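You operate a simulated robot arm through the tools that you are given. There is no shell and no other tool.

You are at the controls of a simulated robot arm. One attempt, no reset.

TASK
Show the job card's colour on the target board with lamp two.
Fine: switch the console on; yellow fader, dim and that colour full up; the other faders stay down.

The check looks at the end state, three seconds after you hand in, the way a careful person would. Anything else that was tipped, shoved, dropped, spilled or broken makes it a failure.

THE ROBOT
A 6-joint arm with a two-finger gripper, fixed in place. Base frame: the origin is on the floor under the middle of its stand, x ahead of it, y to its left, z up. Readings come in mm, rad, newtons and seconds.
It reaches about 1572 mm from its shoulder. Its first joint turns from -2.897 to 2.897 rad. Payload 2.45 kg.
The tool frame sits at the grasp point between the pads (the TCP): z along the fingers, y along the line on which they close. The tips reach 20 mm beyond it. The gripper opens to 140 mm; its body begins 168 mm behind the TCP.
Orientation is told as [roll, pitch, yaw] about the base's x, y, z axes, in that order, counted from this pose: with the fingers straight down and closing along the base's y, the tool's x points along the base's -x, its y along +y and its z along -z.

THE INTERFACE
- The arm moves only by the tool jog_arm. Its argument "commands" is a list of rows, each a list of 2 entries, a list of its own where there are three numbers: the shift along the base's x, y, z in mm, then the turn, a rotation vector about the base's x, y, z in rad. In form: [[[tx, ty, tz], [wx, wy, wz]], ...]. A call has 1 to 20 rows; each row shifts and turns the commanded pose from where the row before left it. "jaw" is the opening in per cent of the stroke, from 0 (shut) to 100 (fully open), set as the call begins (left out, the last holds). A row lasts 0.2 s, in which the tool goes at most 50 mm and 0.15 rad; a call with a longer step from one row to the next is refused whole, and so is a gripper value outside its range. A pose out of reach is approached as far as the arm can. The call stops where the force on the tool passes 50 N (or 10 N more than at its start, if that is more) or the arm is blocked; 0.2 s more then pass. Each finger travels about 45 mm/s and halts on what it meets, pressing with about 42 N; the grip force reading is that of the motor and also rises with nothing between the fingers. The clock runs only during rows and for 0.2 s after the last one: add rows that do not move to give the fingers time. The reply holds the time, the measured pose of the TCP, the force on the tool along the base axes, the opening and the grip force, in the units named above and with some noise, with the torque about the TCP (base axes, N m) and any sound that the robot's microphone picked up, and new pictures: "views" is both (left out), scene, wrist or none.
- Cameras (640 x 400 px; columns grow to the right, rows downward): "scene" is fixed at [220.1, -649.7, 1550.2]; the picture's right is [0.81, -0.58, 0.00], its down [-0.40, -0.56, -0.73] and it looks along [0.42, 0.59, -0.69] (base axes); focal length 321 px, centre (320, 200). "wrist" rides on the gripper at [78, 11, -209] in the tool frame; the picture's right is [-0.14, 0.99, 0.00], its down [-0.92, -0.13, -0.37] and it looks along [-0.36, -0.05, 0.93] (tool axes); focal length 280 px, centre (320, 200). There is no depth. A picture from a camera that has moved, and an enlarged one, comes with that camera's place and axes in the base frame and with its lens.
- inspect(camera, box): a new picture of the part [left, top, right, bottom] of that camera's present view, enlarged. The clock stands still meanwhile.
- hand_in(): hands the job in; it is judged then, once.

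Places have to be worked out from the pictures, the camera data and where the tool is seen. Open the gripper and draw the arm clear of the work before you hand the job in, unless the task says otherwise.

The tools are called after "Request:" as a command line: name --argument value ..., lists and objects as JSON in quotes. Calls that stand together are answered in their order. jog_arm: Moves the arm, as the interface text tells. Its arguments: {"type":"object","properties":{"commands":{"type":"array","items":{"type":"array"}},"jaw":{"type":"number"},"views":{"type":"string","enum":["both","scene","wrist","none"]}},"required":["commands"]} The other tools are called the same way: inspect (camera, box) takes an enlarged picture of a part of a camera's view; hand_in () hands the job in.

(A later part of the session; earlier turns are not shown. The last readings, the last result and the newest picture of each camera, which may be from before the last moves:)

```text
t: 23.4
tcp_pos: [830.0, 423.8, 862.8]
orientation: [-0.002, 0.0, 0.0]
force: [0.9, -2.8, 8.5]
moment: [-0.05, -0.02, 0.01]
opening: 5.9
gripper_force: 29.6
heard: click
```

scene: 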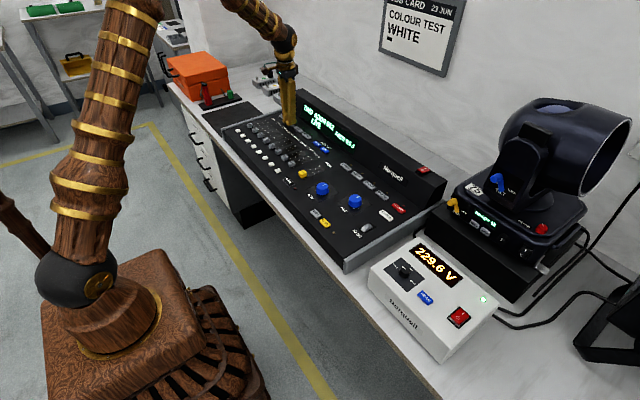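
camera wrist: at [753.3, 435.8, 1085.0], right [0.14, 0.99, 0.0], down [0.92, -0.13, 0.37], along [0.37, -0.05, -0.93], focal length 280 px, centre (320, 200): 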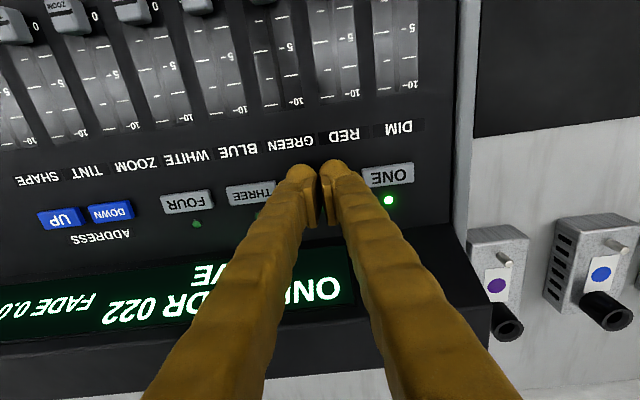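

I heard a click with 8.5 N of force. I'll lift away and read the LCD.

Request:
jog_arm --commands '[[[0, 0, 15], [0, 0, 0]], [[0, 0, 45], [0, 0, 0]], [[0, 0, 50], [0, 0, 0]], [[-40, 0, 30], [0, 0, 0]]]' --views "both"

Request:
inspect --camera "scene" --box '[265, 80, 375, 180]'

```text
t: 24.4
tcp_pos: [792.1, 421.4, 1002.5]
orientation: [-0.001, 0.002, 0.0]
force: [0.0, -0.2, -0.1]
moment: [-0.03, 0.03, 0.01]
opening: 0.0
gripper_force: 29.7
camera wrist: at [715.2, 432.8, 1211.3], right [0.14, 0.99, 0.0], down [0.92, -0.13, 0.37], along [0.36, -0.05, -0.93], focal length 280 px, centre (320, 200)
```

scene: 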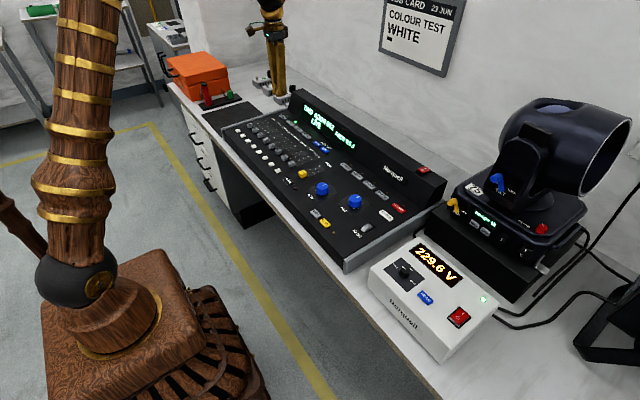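
wrist: 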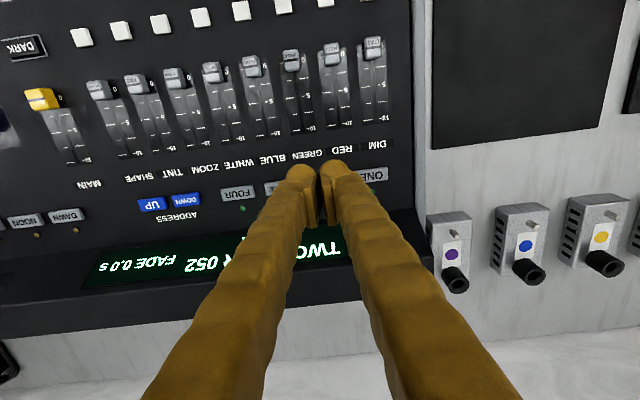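

```text
4.00 times, centred on (320, 130) of scene
camera zoom: at [220.1, -649.7, 1550.2], right [0.81, -0.58, 0.0], down [-0.4, -0.56, -0.73], along [0.42, 0.59, -0.69], focal length 1285 px, centre (320, 480)
```

zoom: 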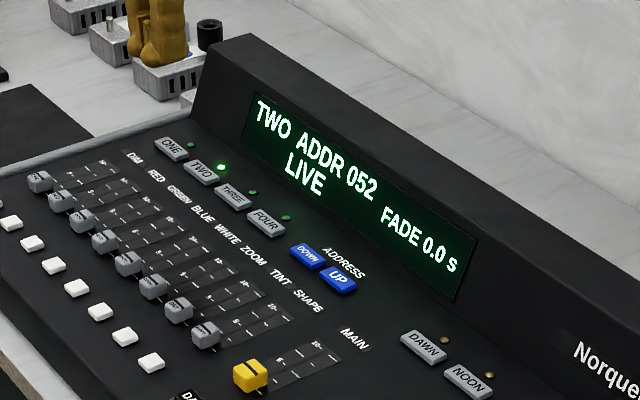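

The LCD now reads "TWO ADDR 052 / LIVE", matching the far lamp's "ADDR 052". Next come the faders, so I'll zoom in on the caps, tracks and flash buttons to plan the pushes.

Request:
inspect --camera "wrist" --box '[180, 0, 420, 150]'

Request:
inspect --camera "wrist" --box '[0, 20, 220, 200]'

Request:
inspect --camera "scene" --box '[225, 110, 285, 155]'

Request:
inspect --camera "scene" --box '[265, 130, 345, 190]'

```text
2.67 times, centred on (300, 75) of wrist
camera zoom: at [715.2, 432.8, 1211.3], right [0.14, 0.99, 0.0], down [0.92, -0.13, 0.37], along [0.36, -0.05, -0.93], focal length 748 px, centre (373, 533)
```

zoom: 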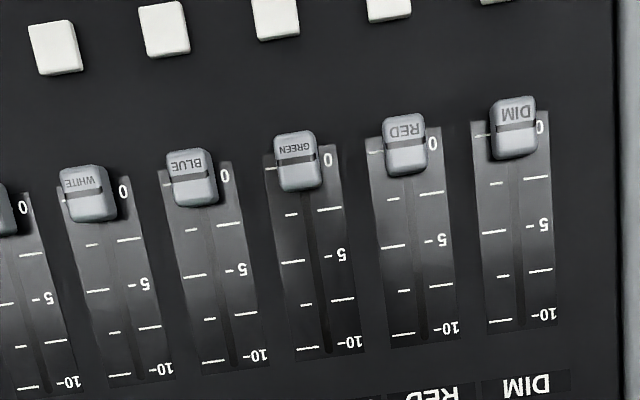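

```text
2.22 times, centred on (110, 110) of wrist
camera zoom: at [715.2, 432.8, 1211.3], right [0.14, 0.99, 0.0], down [0.92, -0.13, 0.37], along [0.36, -0.05, -0.93], focal length 623 px, centre (787, 400)
```

zoom: 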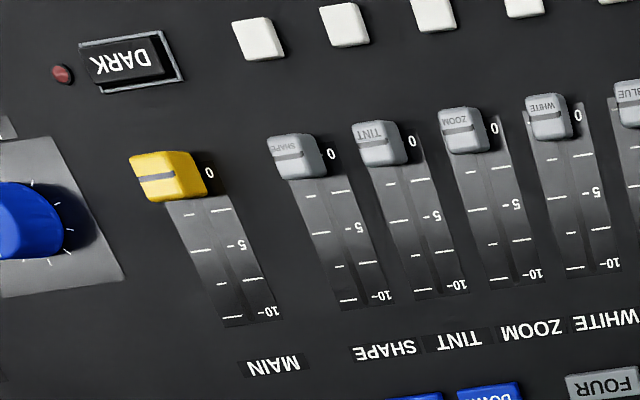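

```text
8.89 times, centred on (255, 132) of scene
camera zoom: at [220.1, -649.7, 1550.2], right [0.81, -0.58, 0.0], down [-0.4, -0.56, -0.73], along [0.42, 0.59, -0.69], focal length 2855 px, centre (898, 800)
```

zoom: 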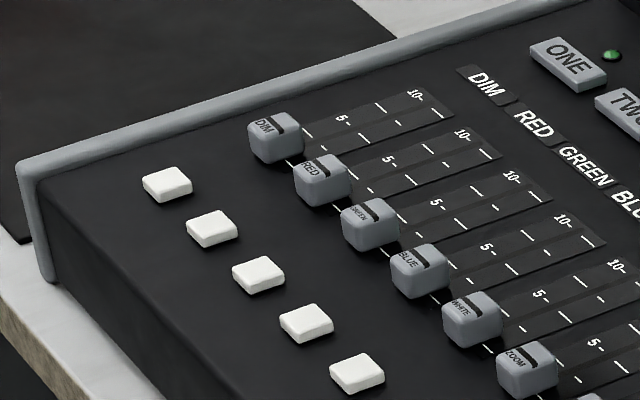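

```text
6.67 times, centred on (305, 160) of scene
camera zoom: at [220.1, -649.7, 1550.2], right [0.81, -0.58, 0.0], down [-0.4, -0.56, -0.73], along [0.42, 0.59, -0.69], focal length 2141 px, centre (420, 467)
```

zoom: 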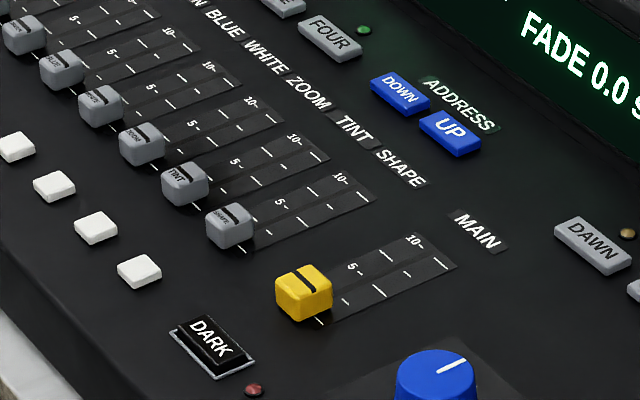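

The caps are roughly 20 mm cubes with pitch about 48 mm: DIM at y≈500, WHITE at y≈308, MAIN at y≈94, all at x≈679. Their "10" marks are near x≈761. I'll go in front of the DIM cap on its -x side and descend partway.

Request:
jog_arm --commands '[[[-40, 20, 0], [0, 0, 0]], [[-40, 20, 0], [0, 0, 0]], [[-40, 20, 0], [0, 0, 0]], [[-30, 19, 0], [0, 0, 0]], [[0, 0, -50], [0, 0, 0]], [[0, 0, -40], [0, 0, 0]], [[0, 0, -20], [0, 0, 0]]]' --views "both"

Request:
inspect --camera "scene" --box '[215, 90, 295, 150]'

```text
t: 26.0
tcp_pos: [642.3, 503.8, 891.0]
orientation: [0.001, 0.001, 0.0]
force: [0.0, -0.1, -0.5]
moment: [0.02, -0.01, 0.01]
opening: 0.0
gripper_force: 29.8
camera wrist: at [564.5, 515.0, 1099.1], right [0.14, 0.99, 0.0], down [0.92, -0.13, 0.37], along [0.37, -0.05, -0.93], focal length 280 px, centre (320, 200)
```

scene: 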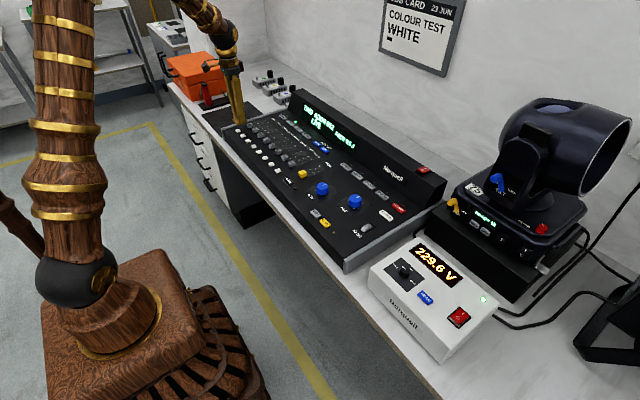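
wrist: 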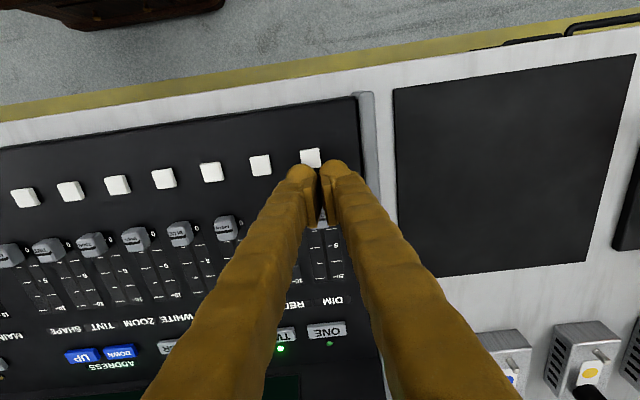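

```text
6.67 times, centred on (255, 120) of scene
camera zoom: at [220.1, -649.7, 1550.2], right [0.81, -0.58, 0.0], down [-0.4, -0.56, -0.73], along [0.42, 0.59, -0.69], focal length 2141 px, centre (753, 733)
```

zoom: 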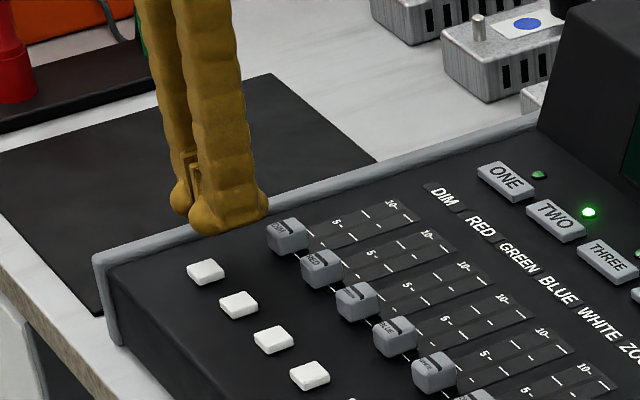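

The fingers are above the gap between the DIM flash button and the DIM cap. I'll shift slightly to y≈499, x≈647 and lower in small steps to just above the panel.

Request:
jog_arm --commands '[[[5, -4, -8], [0, 0, 0]], [[0, 0, -6], [0, 0, 0]], [[0, 0, -4], [0, 0, 0]], [[0, 0, -3], [0, 0, 0]], [[0, 0, -2], [0, 0, 0]], [[0, 0, -2], [0, 0, 0]]]' --views "both"

Request:
inspect --camera "scene" --box '[215, 90, 295, 150]'

```text
t: 27.4
tcp_pos: [646.3, 499.6, 866.8]
orientation: [-0.001, -0.002, 0.0]
force: [-0.4, -0.5, 0.4]
moment: [-0.01, 0.01, -0.03]
opening: 0.0
gripper_force: 29.7
camera wrist: at [568.7, 511.7, 1074.3], right [0.14, 0.99, 0.0], down [0.92, -0.13, 0.37], along [0.36, -0.05, -0.93], focal length 280 px, centre (320, 200)
```

scene: 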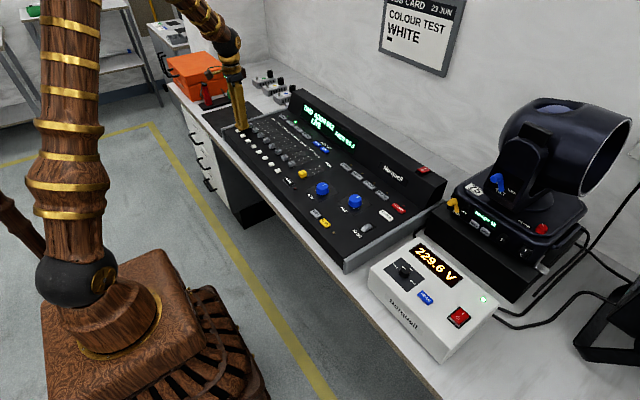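
wrist: 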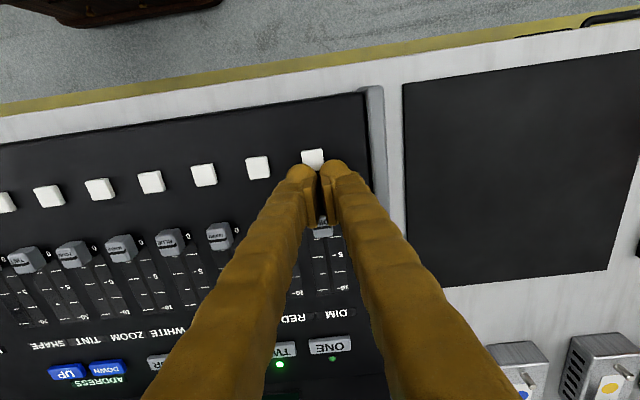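

```text
6.67 times, centred on (255, 120) of scene
camera zoom: at [220.1, -649.7, 1550.2], right [0.81, -0.58, 0.0], down [-0.4, -0.56, -0.73], along [0.42, 0.59, -0.69], focal length 2141 px, centre (753, 733)
```

zoom: 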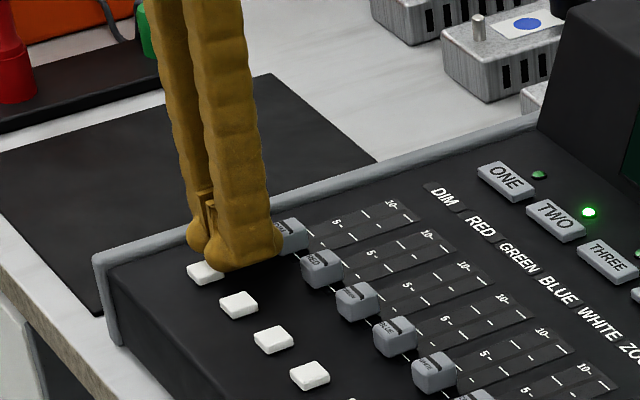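

The tips are in front of the DIM cap, low and with no contact. I'll drop 2 mm more and start pushing +x to confirm the cap moves.

Request:
jog_arm --commands '[[[0, 0, -2], [0, 0, 0]], [[4, 0, 0], [0, 0, 0]], [[4, 0, 0], [0, 0, 0]], [[4, 0, 0], [0, 0, 0]], [[4, 0, 0], [0, 0, 0]], [[4, 0, 0], [0, 0, 0]]]' --views "both"

Request:
inspect --camera "scene" --box '[215, 90, 295, 150]'

```text
t: 28.8
tcp_pos: [663.9, 500.1, 864.1]
orientation: [0.0, -0.001, 0.001]
force: [-0.2, 1.7, 0.0]
moment: [0.03, -0.02, 0.02]
opening: 0.1
gripper_force: 29.5
camera wrist: at [586.2, 512.0, 1072.0], right [0.14, 0.99, 0.0], down [0.92, -0.13, 0.37], along [0.36, -0.05, -0.93], focal length 280 px, centre (320, 200)
```

scene: 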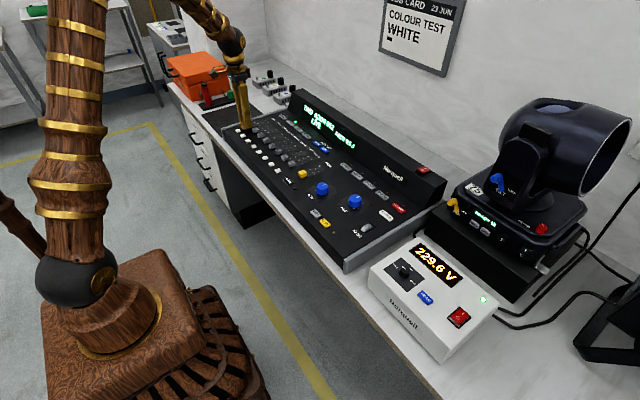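
wrist: 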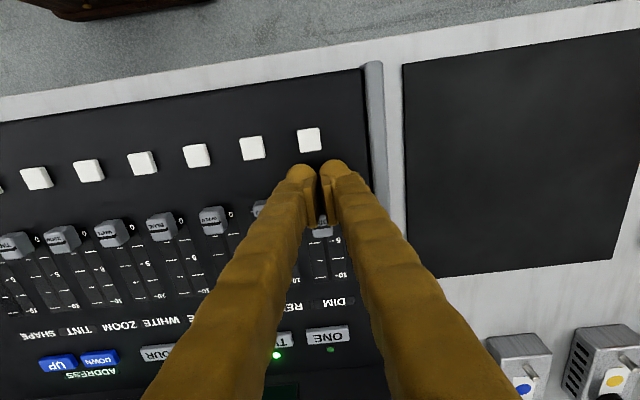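

```text
6.67 times, centred on (255, 120) of scene
camera zoom: at [220.1, -649.7, 1550.2], right [0.81, -0.58, 0.0], down [-0.4, -0.56, -0.73], along [0.42, 0.59, -0.69], focal length 2141 px, centre (753, 733)
```

zoom: 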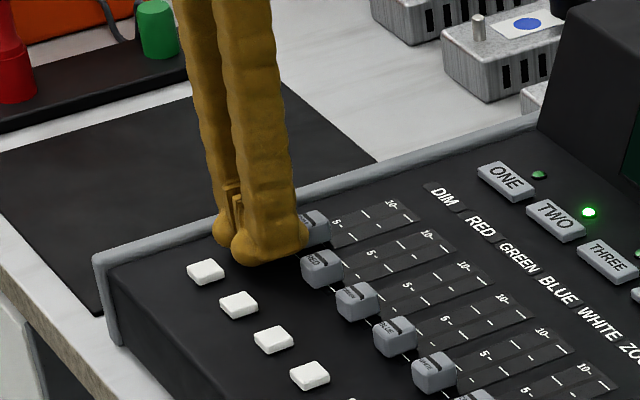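

The DIM cap is sliding up and RED is untouched. I'll continue pushing toward the "10" mark.

Request:
jog_arm --commands '[[[5, 0, 0], [0, 0, 0]], [[5, 0, 0], [0, 0, 0]], [[5, 0, 0], [0, 0, 0]], [[5, 0, 0], [0, 0, 0]], [[5, 0, 0], [0, 0, 0]], [[5, 0, 0], [0, 0, 0]], [[5, 0, 0], [0, 0, 0]], [[5, 0, 0], [0, 0, 0]], [[5, 0, 0], [0, 0, 0]], [[5, 0, 0], [0, 0, 0]]]' --views "both"

Request:
inspect --camera "scene" --box '[225, 90, 305, 150]'

```text
t: 31.0
tcp_pos: [714.8, 499.4, 864.9]
orientation: [0.0, -0.001, -0.001]
force: [0.8, -0.4, 0.4]
moment: [0.0, -0.02, 0.0]
opening: 0.0
gripper_force: 29.3
camera wrist: at [636.1, 511.6, 1073.4], right [0.14, 0.99, 0.0], down [0.92, -0.13, 0.37], along [0.37, -0.05, -0.93], focal length 280 px, centre (320, 200)
```

scene: 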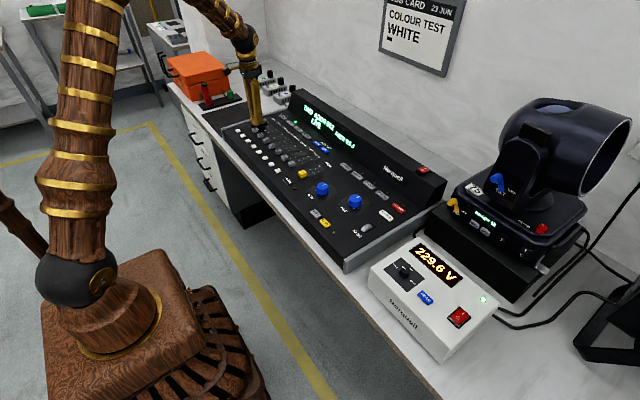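
wrist: 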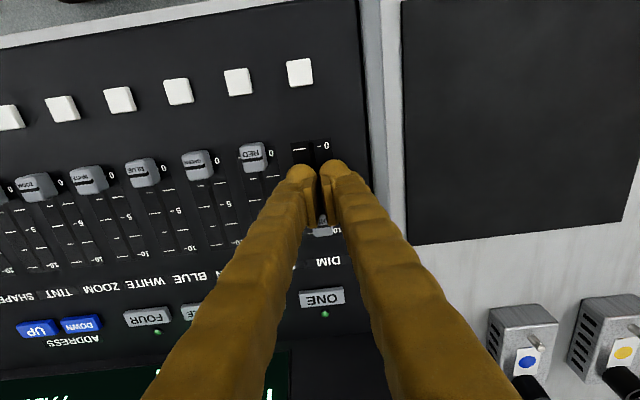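

```text
6.67 times, centred on (265, 120) of scene
camera zoom: at [220.1, -649.7, 1550.2], right [0.81, -0.58, 0.0], down [-0.4, -0.56, -0.73], along [0.42, 0.59, -0.69], focal length 2141 px, centre (687, 733)
```

zoom: 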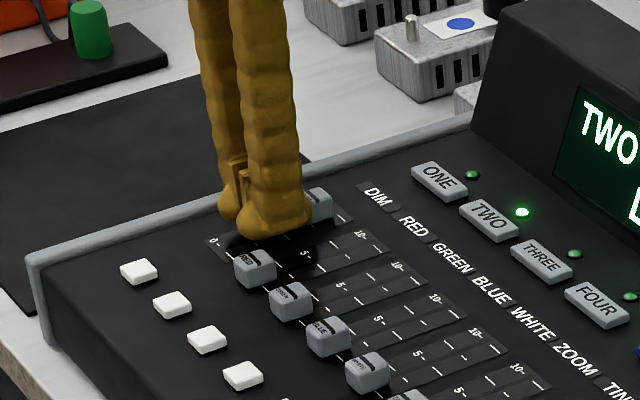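

DIM is near the top. I'll continue in smaller steps until the end stop shows in the force reading.

Request:
jog_arm --commands '[[[3, 0, 0], [0, 0, 0]], [[3, 0, 0], [0, 0, 0]], [[3, 0, 0], [0, 0, 0]], [[2, 0, 0], [0, 0, 0]], [[2, 0, 0], [0, 0, 0]]]' --views "both"

Request:
inspect --camera "scene" --box '[225, 90, 305, 150]'

```text
t: 32.2
tcp_pos: [729.0, 500.6, 864.6]
orientation: [0.001, -0.001, -0.001]
force: [0.0, -1.1, -0.2]
moment: [-0.01, 0.0, 0.04]
opening: 0.0
gripper_force: 29.4
camera wrist: at [650.3, 511.4, 1072.0], right [0.14, 0.99, 0.0], down [0.92, -0.13, 0.37], along [0.37, -0.05, -0.93], focal length 280 px, centre (320, 200)
```

scene: 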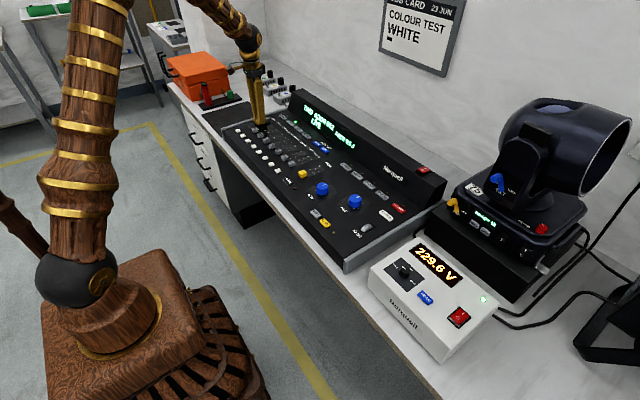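
wrist: 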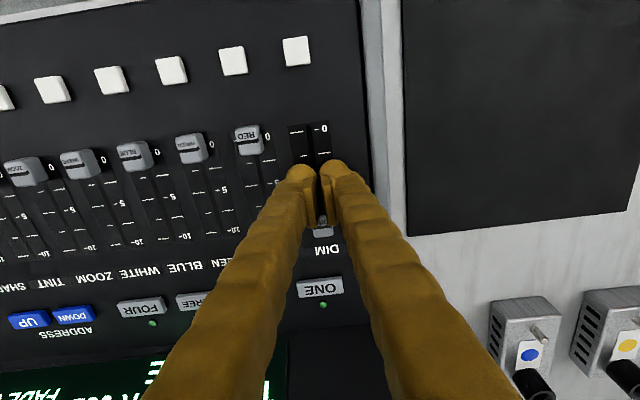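

```text
6.67 times, centred on (265, 120) of scene
camera zoom: at [220.1, -649.7, 1550.2], right [0.81, -0.58, 0.0], down [-0.4, -0.56, -0.73], along [0.42, 0.59, -0.69], focal length 2141 px, centre (687, 733)
```

zoom: 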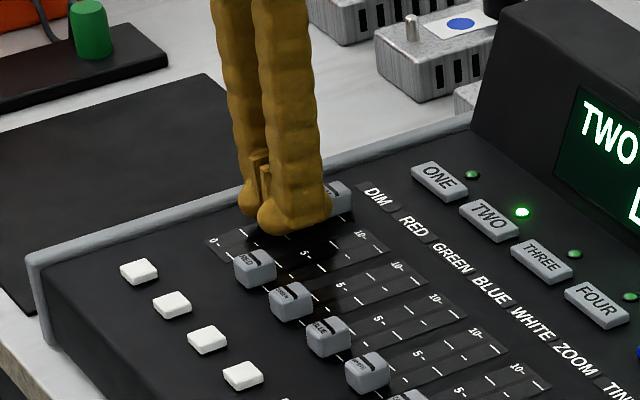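

The cap is near the DIM label with no end-stop force yet. A few more small steps.

Request:
jog_arm --commands '[[[1.5, 0, 0], [0, 0, 0]], [[1.5, 0, 0], [0, 0, 0]], [[1, 0, 0], [0, 0, 0]], [[1, 0, 0], [0, 0, 0]]]' --views "both"

Request:
inspect --camera "scene" --box '[245, 90, 305, 135]'

```text
t: 33.2
tcp_pos: [732.7, 498.9, 864.7]
orientation: [-0.001, -0.001, -0.001]
force: [-13.3, 4.3, -4.5]
moment: [0.07, 0.21, 0.02]
opening: 6.1
gripper_force: 29.4
camera wrist: at [654.9, 511.0, 1072.9], right [0.14, 0.99, 0.0], down [0.92, -0.13, 0.37], along [0.36, -0.05, -0.93], focal length 280 px, centre (320, 200)
```

scene: 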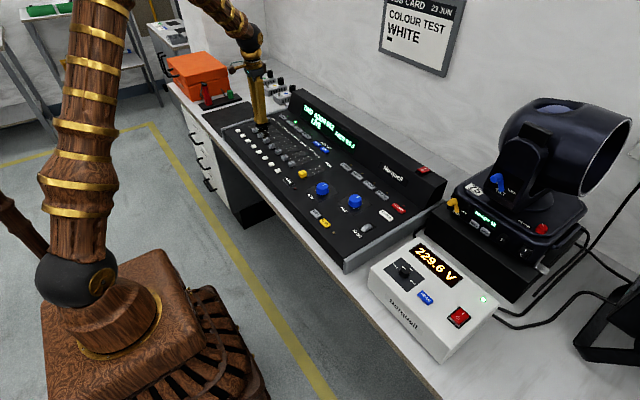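
wrist: 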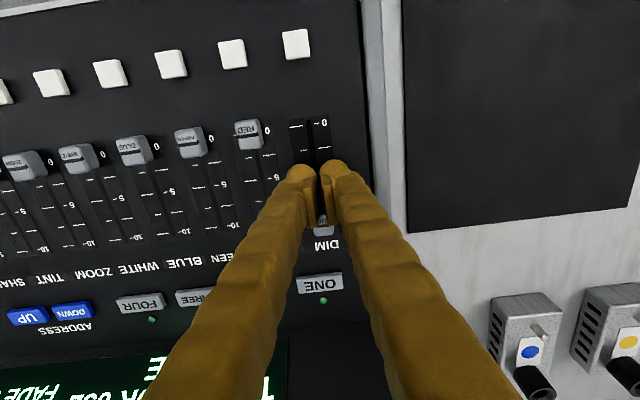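

```text
8.89 times, centred on (275, 112) of scene
camera zoom: at [220.1, -649.7, 1550.2], right [0.81, -0.58, 0.0], down [-0.4, -0.56, -0.73], along [0.42, 0.59, -0.69], focal length 2855 px, centre (720, 978)
```

zoom: 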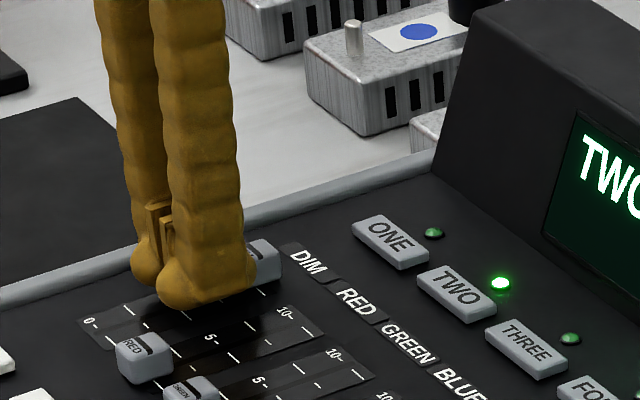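

The -13 N reaction at x≈733 means the end stop is reached. I'll back off, rise, and check the DIM position.

Request:
jog_arm --commands '[[[-6, 0, 0], [0, 0, 0]], [[-6, 0, 0], [0, 0, 0]], [[0, 0, 30], [0, 0, 0]], [[0, 0, 45], [0, 0, 0]], [[-30, -35, 15], [0, 0, 0]], [[-30, -38, 0], [0, 0, 0]]]' --views "both"

Request:
inspect --camera "wrist" --box '[140, 90, 460, 290]'

Request:
inspect --camera "scene" --box '[225, 90, 305, 150]'

```text
t: 34.6
tcp_pos: [659.7, 428.0, 957.7]
orientation: [-0.002, 0.001, 0.001]
force: [1.2, -0.3, -0.2]
moment: [-0.02, 0.03, 0.0]
opening: 0.0
gripper_force: 29.8
camera wrist: at [582.0, 439.0, 1165.0], right [0.14, 0.99, 0.0], down [0.92, -0.13, 0.37], along [0.36, -0.05, -0.93], focal length 280 px, centre (320, 200)
```

scene: 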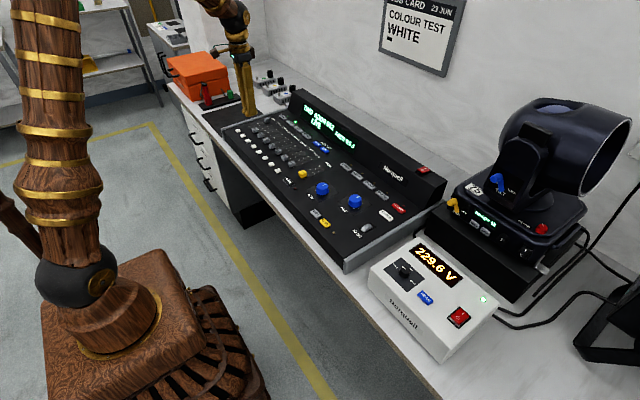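
wrist: 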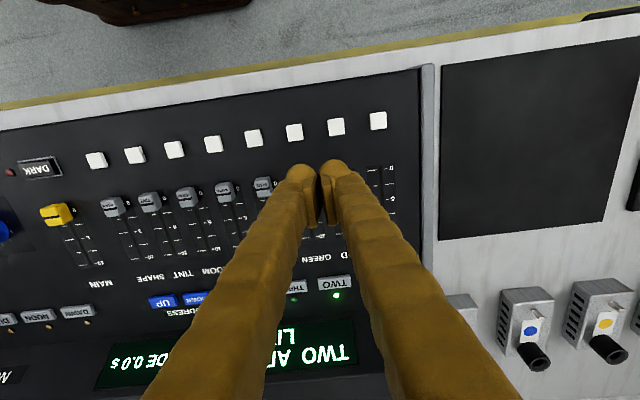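

```text
2.00 times, centred on (300, 190) of wrist
camera zoom: at [582.0, 439.0, 1165.0], right [0.14, 0.99, 0.0], down [0.92, -0.13, 0.37], along [0.36, -0.05, -0.93], focal length 561 px, centre (360, 220)
```

zoom: 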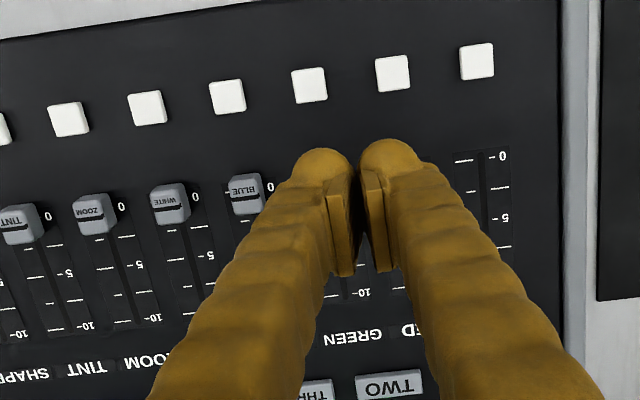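

```text
6.67 times, centred on (265, 120) of scene
camera zoom: at [220.1, -649.7, 1550.2], right [0.81, -0.58, 0.0], down [-0.4, -0.56, -0.73], along [0.42, 0.59, -0.69], focal length 2141 px, centre (687, 733)
```

zoom: 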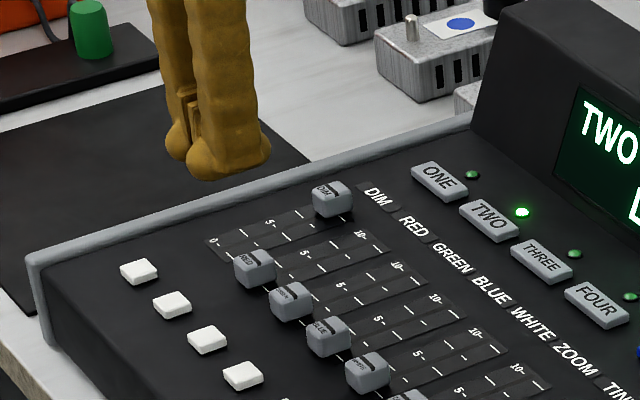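

DIM sits at the top of its track. WHITE's cap is at about (678, 310), so I'll move in front of it and descend to the same working height.

Request:
jog_arm --commands '[[[-5, -40, 0], [0, 0, 0]], [[-5, -40, 0], [0, 0, 0]], [[-4, -38, 0], [0, 0, 0]], [[0, 0, -40], [0, 0, 0]], [[0, 0, -30], [0, 0, 0]], [[0, 0, -10], [0, 0, 0]]]' --views "both"

Request:
inspect --camera "scene" --box '[225, 105, 305, 165]'

```text
t: 36.0
tcp_pos: [649.6, 308.0, 874.4]
orientation: [0.0, 0.0, 0.002]
force: [0.0, -1.6, 0.2]
moment: [0.01, -0.02, -0.02]
opening: 0.0
gripper_force: 28.9
camera wrist: at [571.1, 320.7, 1082.8], right [0.14, 0.99, 0.0], down [0.92, -0.13, 0.37], along [0.36, -0.05, -0.93], focal length 280 px, centre (320, 200)
```

scene: 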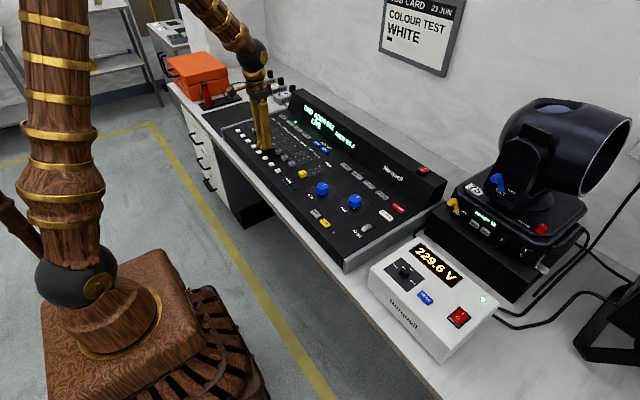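
wrist: 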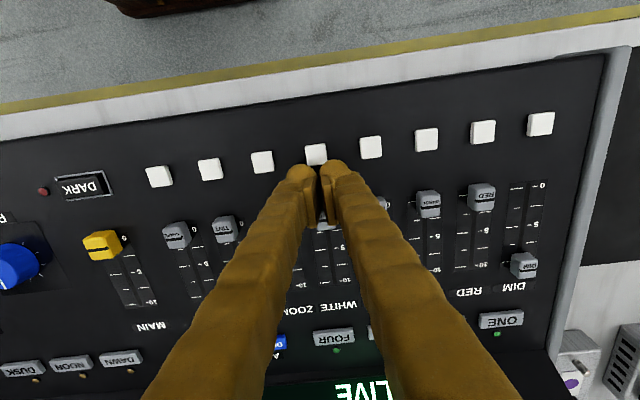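

```text
6.67 times, centred on (265, 135) of scene
camera zoom: at [220.1, -649.7, 1550.2], right [0.81, -0.58, 0.0], down [-0.4, -0.56, -0.73], along [0.42, 0.59, -0.69], focal length 2141 px, centre (687, 633)
```

zoom: 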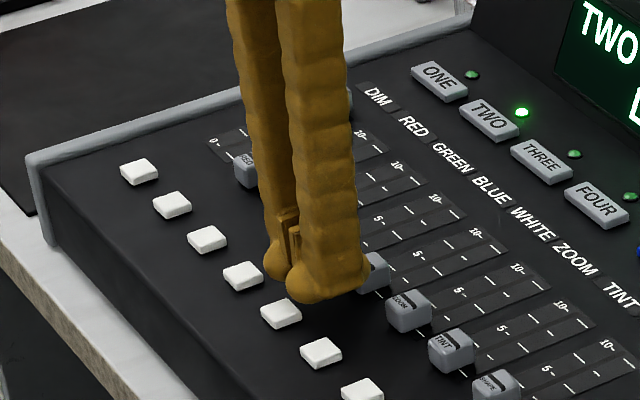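

The fingers are at the WHITE column, the fifth from DIM. I'll back off 4 mm in x, centre on y=310, lower to the working height and start pushing.

Request:
jog_arm --commands '[[[-4, 2, 0], [0, 0, 0]], [[0, 0, -4], [0, 0, 0]], [[0, 0, -3], [0, 0, 0]], [[0, 0, -3], [0, 0, 0]], [[4, 0, 0], [0, 0, 0]], [[4, 0, 0], [0, 0, 0]], [[4, 0, 0], [0, 0, 0]], [[4, 0, 0], [0, 0, 0]]]' --views "both"

Request:
inspect --camera "scene" --box '[225, 105, 305, 165]'

```text
t: 37.8
tcp_pos: [659.4, 310.0, 864.5]
orientation: [-0.001, 0.0, 0.001]
force: [0.1, -0.3, 0.5]
moment: [0.01, 0.03, 0.01]
opening: 0.0
gripper_force: 29.4
heard: click
camera wrist: at [581.5, 322.6, 1073.0], right [0.14, 0.99, 0.0], down [0.92, -0.13, 0.37], along [0.36, -0.05, -0.93], focal length 280 px, centre (320, 200)
```

scene: 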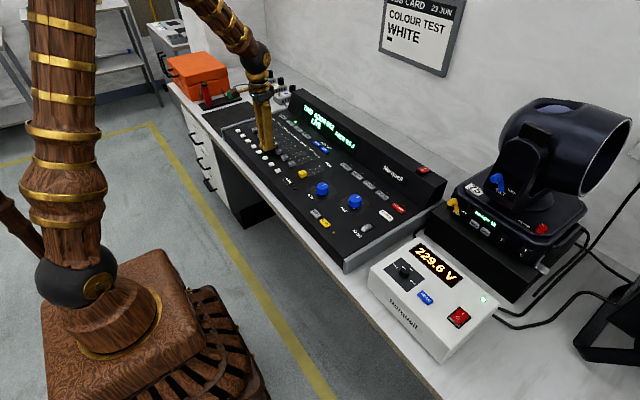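
wrist: 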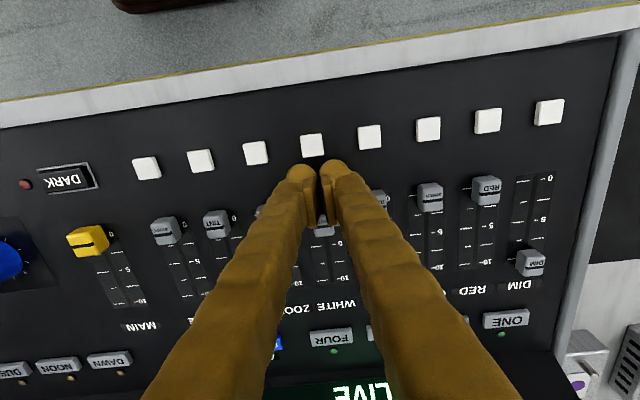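

```text
6.67 times, centred on (265, 135) of scene
camera zoom: at [220.1, -649.7, 1550.2], right [0.81, -0.58, 0.0], down [-0.4, -0.56, -0.73], along [0.42, 0.59, -0.69], focal length 2141 px, centre (687, 633)
```

zoom: 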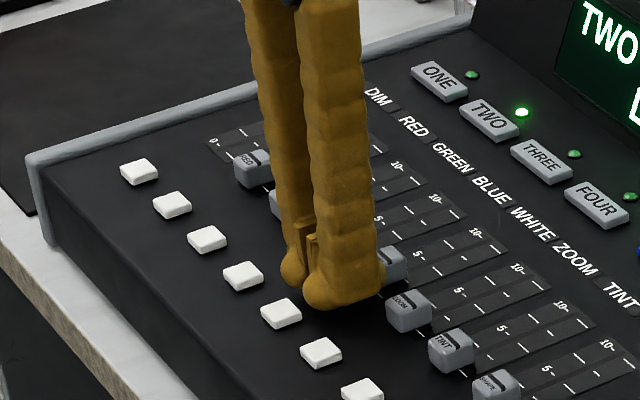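

I heard a click, so the finger's rear edge may have touched WHITE's flash button during the descent. I'll check the LCD and button for any change before continuing.

Request:
inspect --camera "scene" --box '[265, 80, 375, 180]'

Request:
inspect --camera "wrist" --box '[100, 80, 440, 280]'

Request:
inspect --camera "scene" --box '[285, 150, 455, 260]'

```text
4.00 times, centred on (320, 130) of scene
camera zoom: at [220.1, -649.7, 1550.2], right [0.81, -0.58, 0.0], down [-0.4, -0.56, -0.73], along [0.42, 0.59, -0.69], focal length 1285 px, centre (320, 480)
```

zoom: 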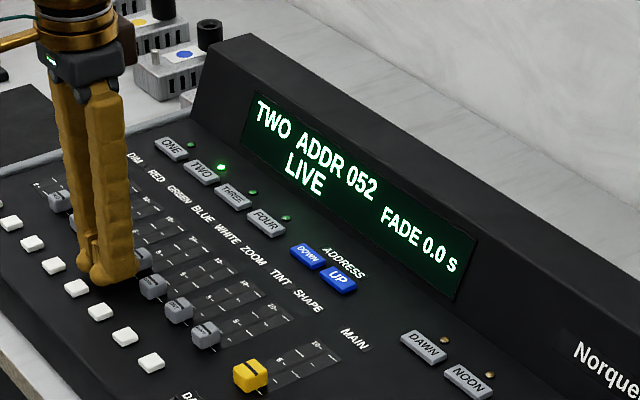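

```text
1.88 times, centred on (270, 180) of wrist
camera zoom: at [581.5, 322.6, 1073.0], right [0.14, 0.99, 0.0], down [0.92, -0.13, 0.37], along [0.36, -0.05, -0.93], focal length 528 px, centre (414, 238)
```

zoom: 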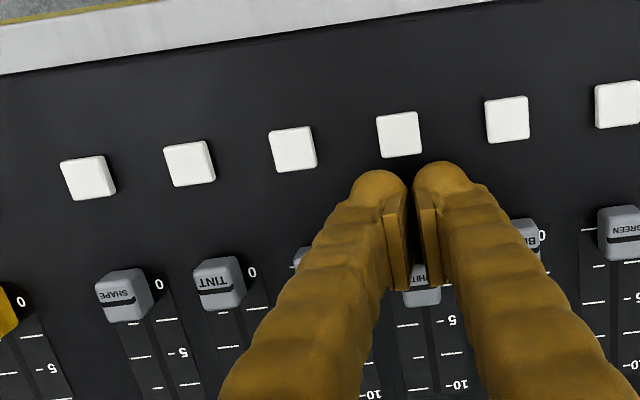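

```text
3.64 times, centred on (370, 205) of scene
camera zoom: at [220.1, -649.7, 1550.2], right [0.81, -0.58, 0.0], down [-0.4, -0.56, -0.73], along [0.42, 0.59, -0.69], focal length 1168 px, centre (138, 182)
```

zoom: 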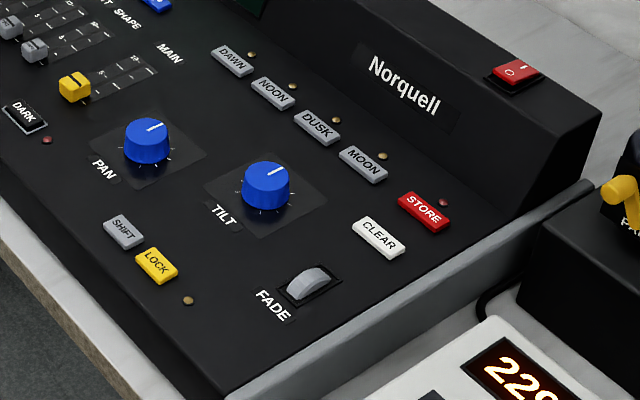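

The LCD still reads "TWO ADDR 052 / LIVE" and nothing has latched, so it was only a momentary flash touch. The WHITE cap is moving, so I'll keep pushing.

Request:
jog_arm --commands '[[[5, 0, 0], [0, 0, 0]], [[5, 0, 0], [0, 0, 0]], [[5, 0, 0], [0, 0, 0]], [[5, 0, 0], [0, 0, 0]], [[5, 0, 0], [0, 0, 0]], [[5, 0, 0], [0, 0, 0]], [[5, 0, 0], [0, 0, 0]], [[5, 0, 0], [0, 0, 0]], [[5, 0, 0], [0, 0, 0]], [[5, 0, 0], [0, 0, 0]], [[5, 0, 0], [0, 0, 0]], [[5, 0, 0], [0, 0, 0]], [[3, 0, 0], [0, 0, 0]]]' --views "both"

Request:
inspect --camera "scene" --box '[235, 105, 315, 165]'

```text
t: 40.6
tcp_pos: [721.0, 310.4, 863.9]
orientation: [-0.001, 0.001, 0.001]
force: [0.0, -0.2, 0.0]
moment: [0.02, 0.0, 0.04]
opening: 0.1
gripper_force: 29.4
camera wrist: at [643.5, 321.8, 1073.2], right [0.14, 0.99, 0.0], down [0.92, -0.13, 0.37], along [0.37, -0.05, -0.93], focal length 280 px, centre (320, 200)
```

scene: 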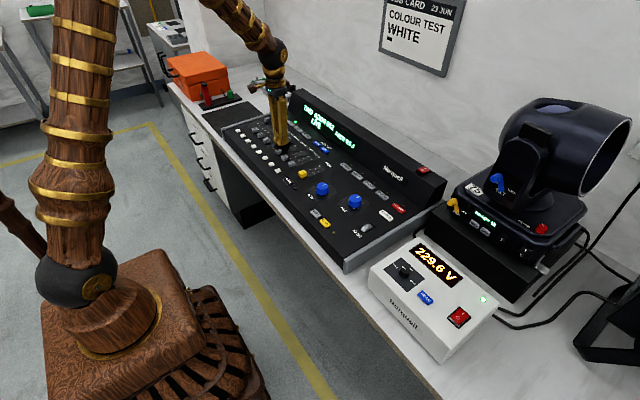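
wrist: 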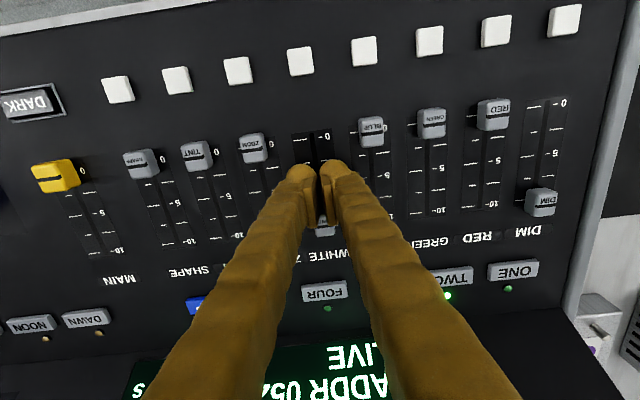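

```text
6.67 times, centred on (275, 135) of scene
camera zoom: at [220.1, -649.7, 1550.2], right [0.81, -0.58, 0.0], down [-0.4, -0.56, -0.73], along [0.42, 0.59, -0.69], focal length 2141 px, centre (620, 633)
```

zoom: 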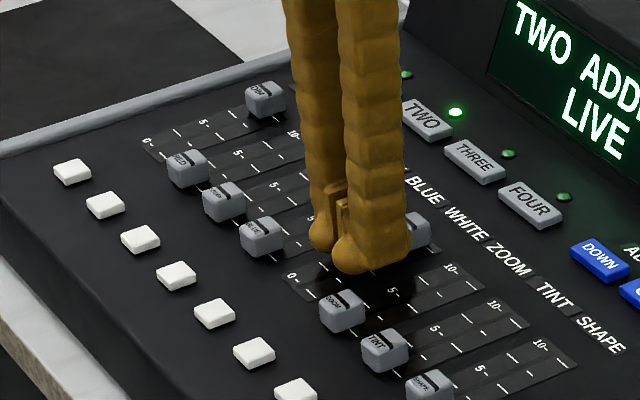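

WHITE is near the top and its neighbours BLUE and ZOOM are still at 0. I'll finish with small steps to the end stop.

Request:
jog_arm --commands '[[[3, 0, 0], [0, 0, 0]], [[3, 0, 0], [0, 0, 0]], [[2, 0, 0], [0, 0, 0]], [[2, 0, 0], [0, 0, 0]], [[1, 0, 0], [0, 0, 0]], [[1, 0, 0], [0, 0, 0]]]' --views "scene"

```text
t: 42.0
tcp_pos: [734.6, 309.7, 862.8]
orientation: [0.0, 0.0, 0.0]
force: [-14.6, 6.9, 3.8]
moment: [0.06, 0.04, 0.11]
opening: 6.0
gripper_force: 29.9
```

scene: 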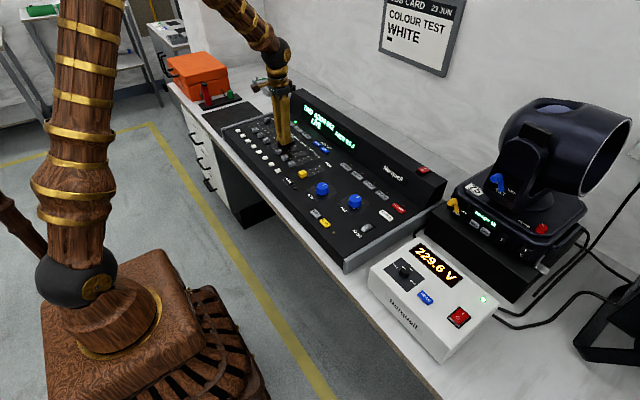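

WHITE is at its end stop (-14.6 N at x≈735). MAIN's cap is at about (678, 97), but the DARK button sits right in front of it. I'll tilt the tool 0.35 rad about +y so the leading edge is lowest and the trailing edge clears DARK, and check from above first.

Request:
jog_arm --commands '[[[-6, 0, 0], [0, 0, 0]], [[-5, 0, 0], [0, 0, 0]], [[0, 0, 40], [0, 0, 0]], [[0, 0, 40], [0, 0, 0]], [[-15, -42, 0], [0, 0, 0]], [[-15, -43, 0], [0, 0.1, 0]], [[-15, -43, 0], [0, 0.1, 0]], [[-15, -43, 0], [0, 0.1, 0]], [[-15, -42, 0], [0, 0.05, 0]], [[0, 0, 0], [0, 0, 0]]]' --views "both"

Request:
inspect --camera "scene" --box '[245, 100, 345, 180]'

Request:
inspect --camera "wrist" --box '[200, 100, 440, 260]'

```text
t: 44.2
tcp_pos: [648.1, 94.7, 945.0]
orientation: [-0.001, 0.35, 0.0]
force: [0.0, 0.2, 0.1]
moment: [0.01, -0.01, 0.0]
opening: 0.0
gripper_force: 29.1
camera wrist: at [647.7, 106.6, 1167.8], right [0.13, 0.99, -0.05], down [0.99, -0.13, 0.03], along [0.02, -0.05, -1.0], focal length 280 px, centre (320, 200)
```

scene: 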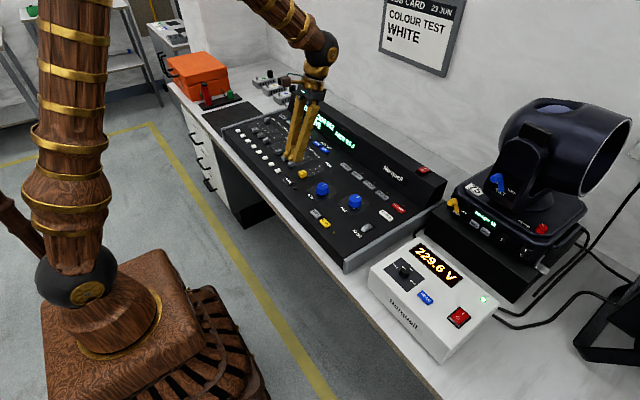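
wrist: 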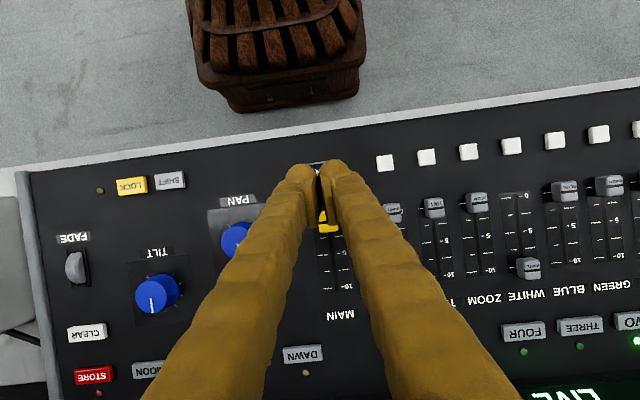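

```text
5.00 times, centred on (295, 140) of scene
camera zoom: at [220.1, -649.7, 1550.2], right [0.81, -0.58, 0.0], down [-0.4, -0.56, -0.73], along [0.42, 0.59, -0.69], focal length 1606 px, centre (445, 500)
```

zoom: 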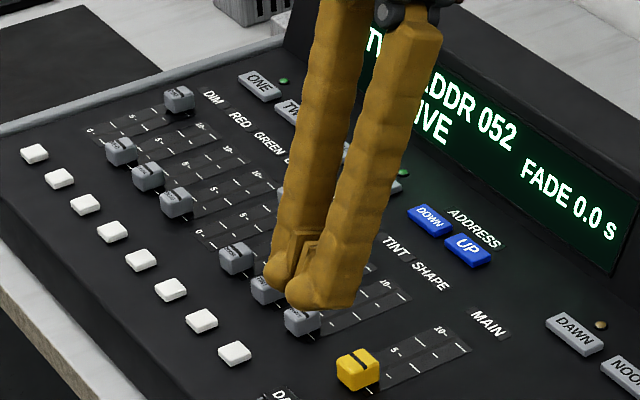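

```text
2.50 times, centred on (320, 180) of wrist
camera zoom: at [647.7, 106.6, 1167.8], right [0.13, 0.99, -0.05], down [0.99, -0.13, 0.03], along [0.02, -0.05, -1.0], focal length 701 px, centre (320, 250)
```

zoom: 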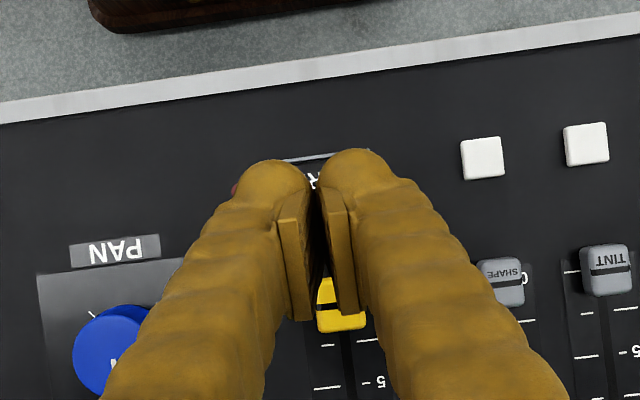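

MAIN's cap is at y≈97 and WHITE and DIM are both at the top. I'll descend in front of MAIN with the tilt held, slowing near the panel.

Request:
jog_arm --commands '[[[0, 2, -35], [0, 0, 0]], [[0, 0, -25], [0, 0, 0]], [[0, 0, -6], [0, 0, 0]]]' --views "both"

Request:
inspect --camera "scene" --box '[265, 130, 345, 190]'

```text
t: 45.0
tcp_pos: [650.4, 98.1, 879.5]
orientation: [0.0, 0.35, 0.0]
force: [-0.1, -0.7, -0.2]
moment: [0.0, 0.04, 0.0]
opening: 0.2
gripper_force: 29.0
camera wrist: at [648.5, 109.8, 1101.4], right [0.13, 0.99, -0.05], down [0.99, -0.13, 0.03], along [0.02, -0.05, -1.0], focal length 280 px, centre (320, 200)
```

scene: 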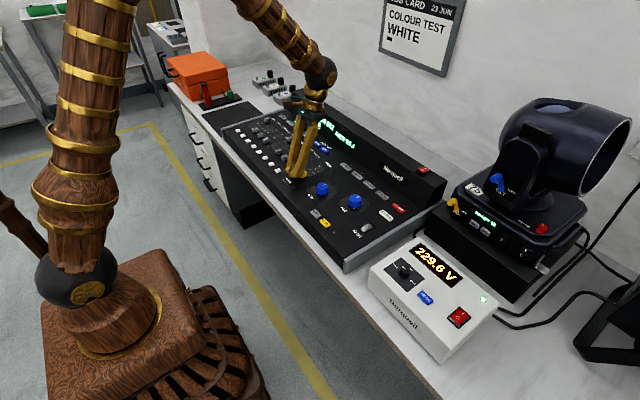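
wrist: 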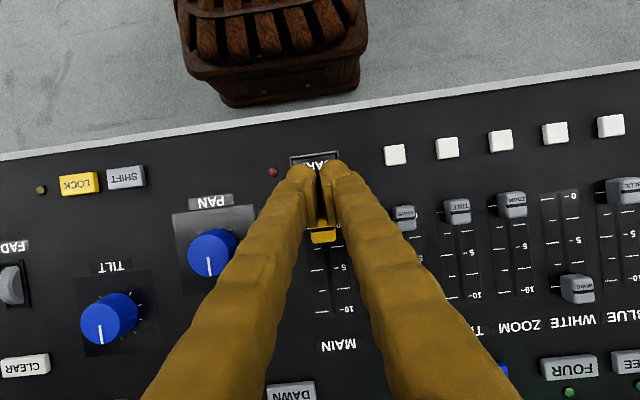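

```text
6.67 times, centred on (305, 160) of scene
camera zoom: at [220.1, -649.7, 1550.2], right [0.81, -0.58, 0.0], down [-0.4, -0.56, -0.73], along [0.42, 0.59, -0.69], focal length 2141 px, centre (420, 467)
```

zoom: 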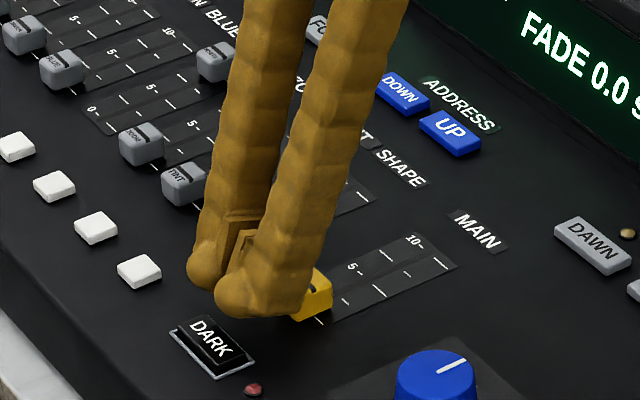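

The fingers are just in front of the yellow cap and the trailing edge is above DARK. I'll lower another 9 mm gently.

Request:
jog_arm --commands '[[[-1, 0, -3], [0, 0, 0]], [[0, 0, -3], [0, 0, 0]], [[0, 0, -2], [0, 0, 0]]]' --views "both"

Request:
inspect --camera "scene" --box '[265, 130, 345, 190]'

```text
t: 45.8
tcp_pos: [647.7, 99.1, 869.6]
orientation: [-0.001, 0.353, -0.001]
force: [-0.9, 0.5, -0.2]
moment: [-0.02, 0.03, -0.01]
opening: 0.0
gripper_force: 29.5
camera wrist: at [645.7, 111.5, 1093.0], right [0.13, 0.99, -0.05], down [0.99, -0.13, 0.03], along [0.02, -0.05, -1.0], focal length 280 px, centre (320, 200)
```

scene: 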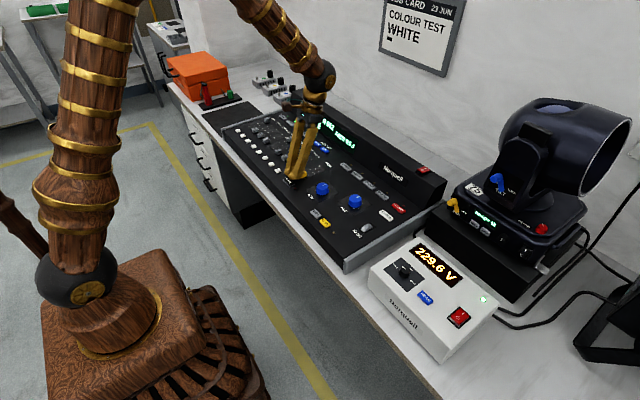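
wrist: 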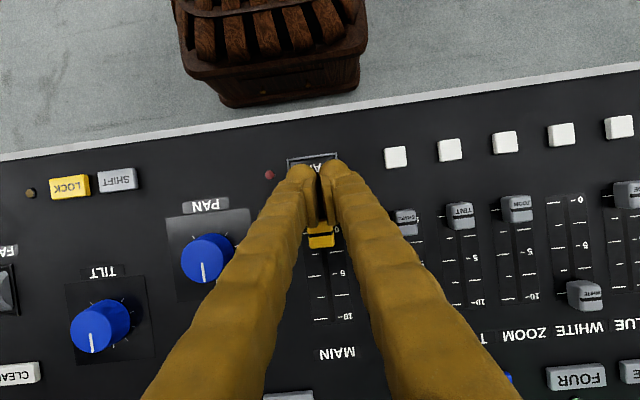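

```text
6.67 times, centred on (305, 160) of scene
camera zoom: at [220.1, -649.7, 1550.2], right [0.81, -0.58, 0.0], down [-0.4, -0.56, -0.73], along [0.42, 0.59, -0.69], focal length 2141 px, centre (420, 467)
```

zoom: 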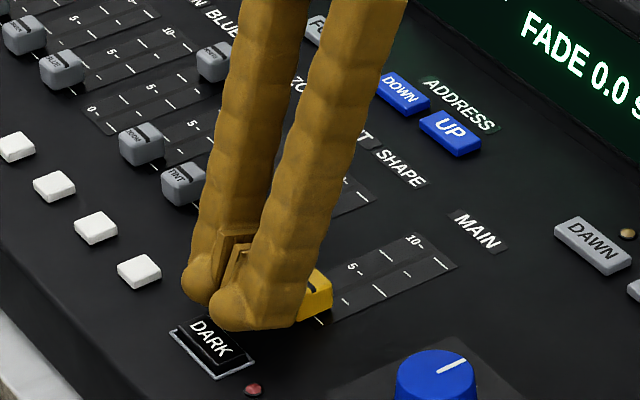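

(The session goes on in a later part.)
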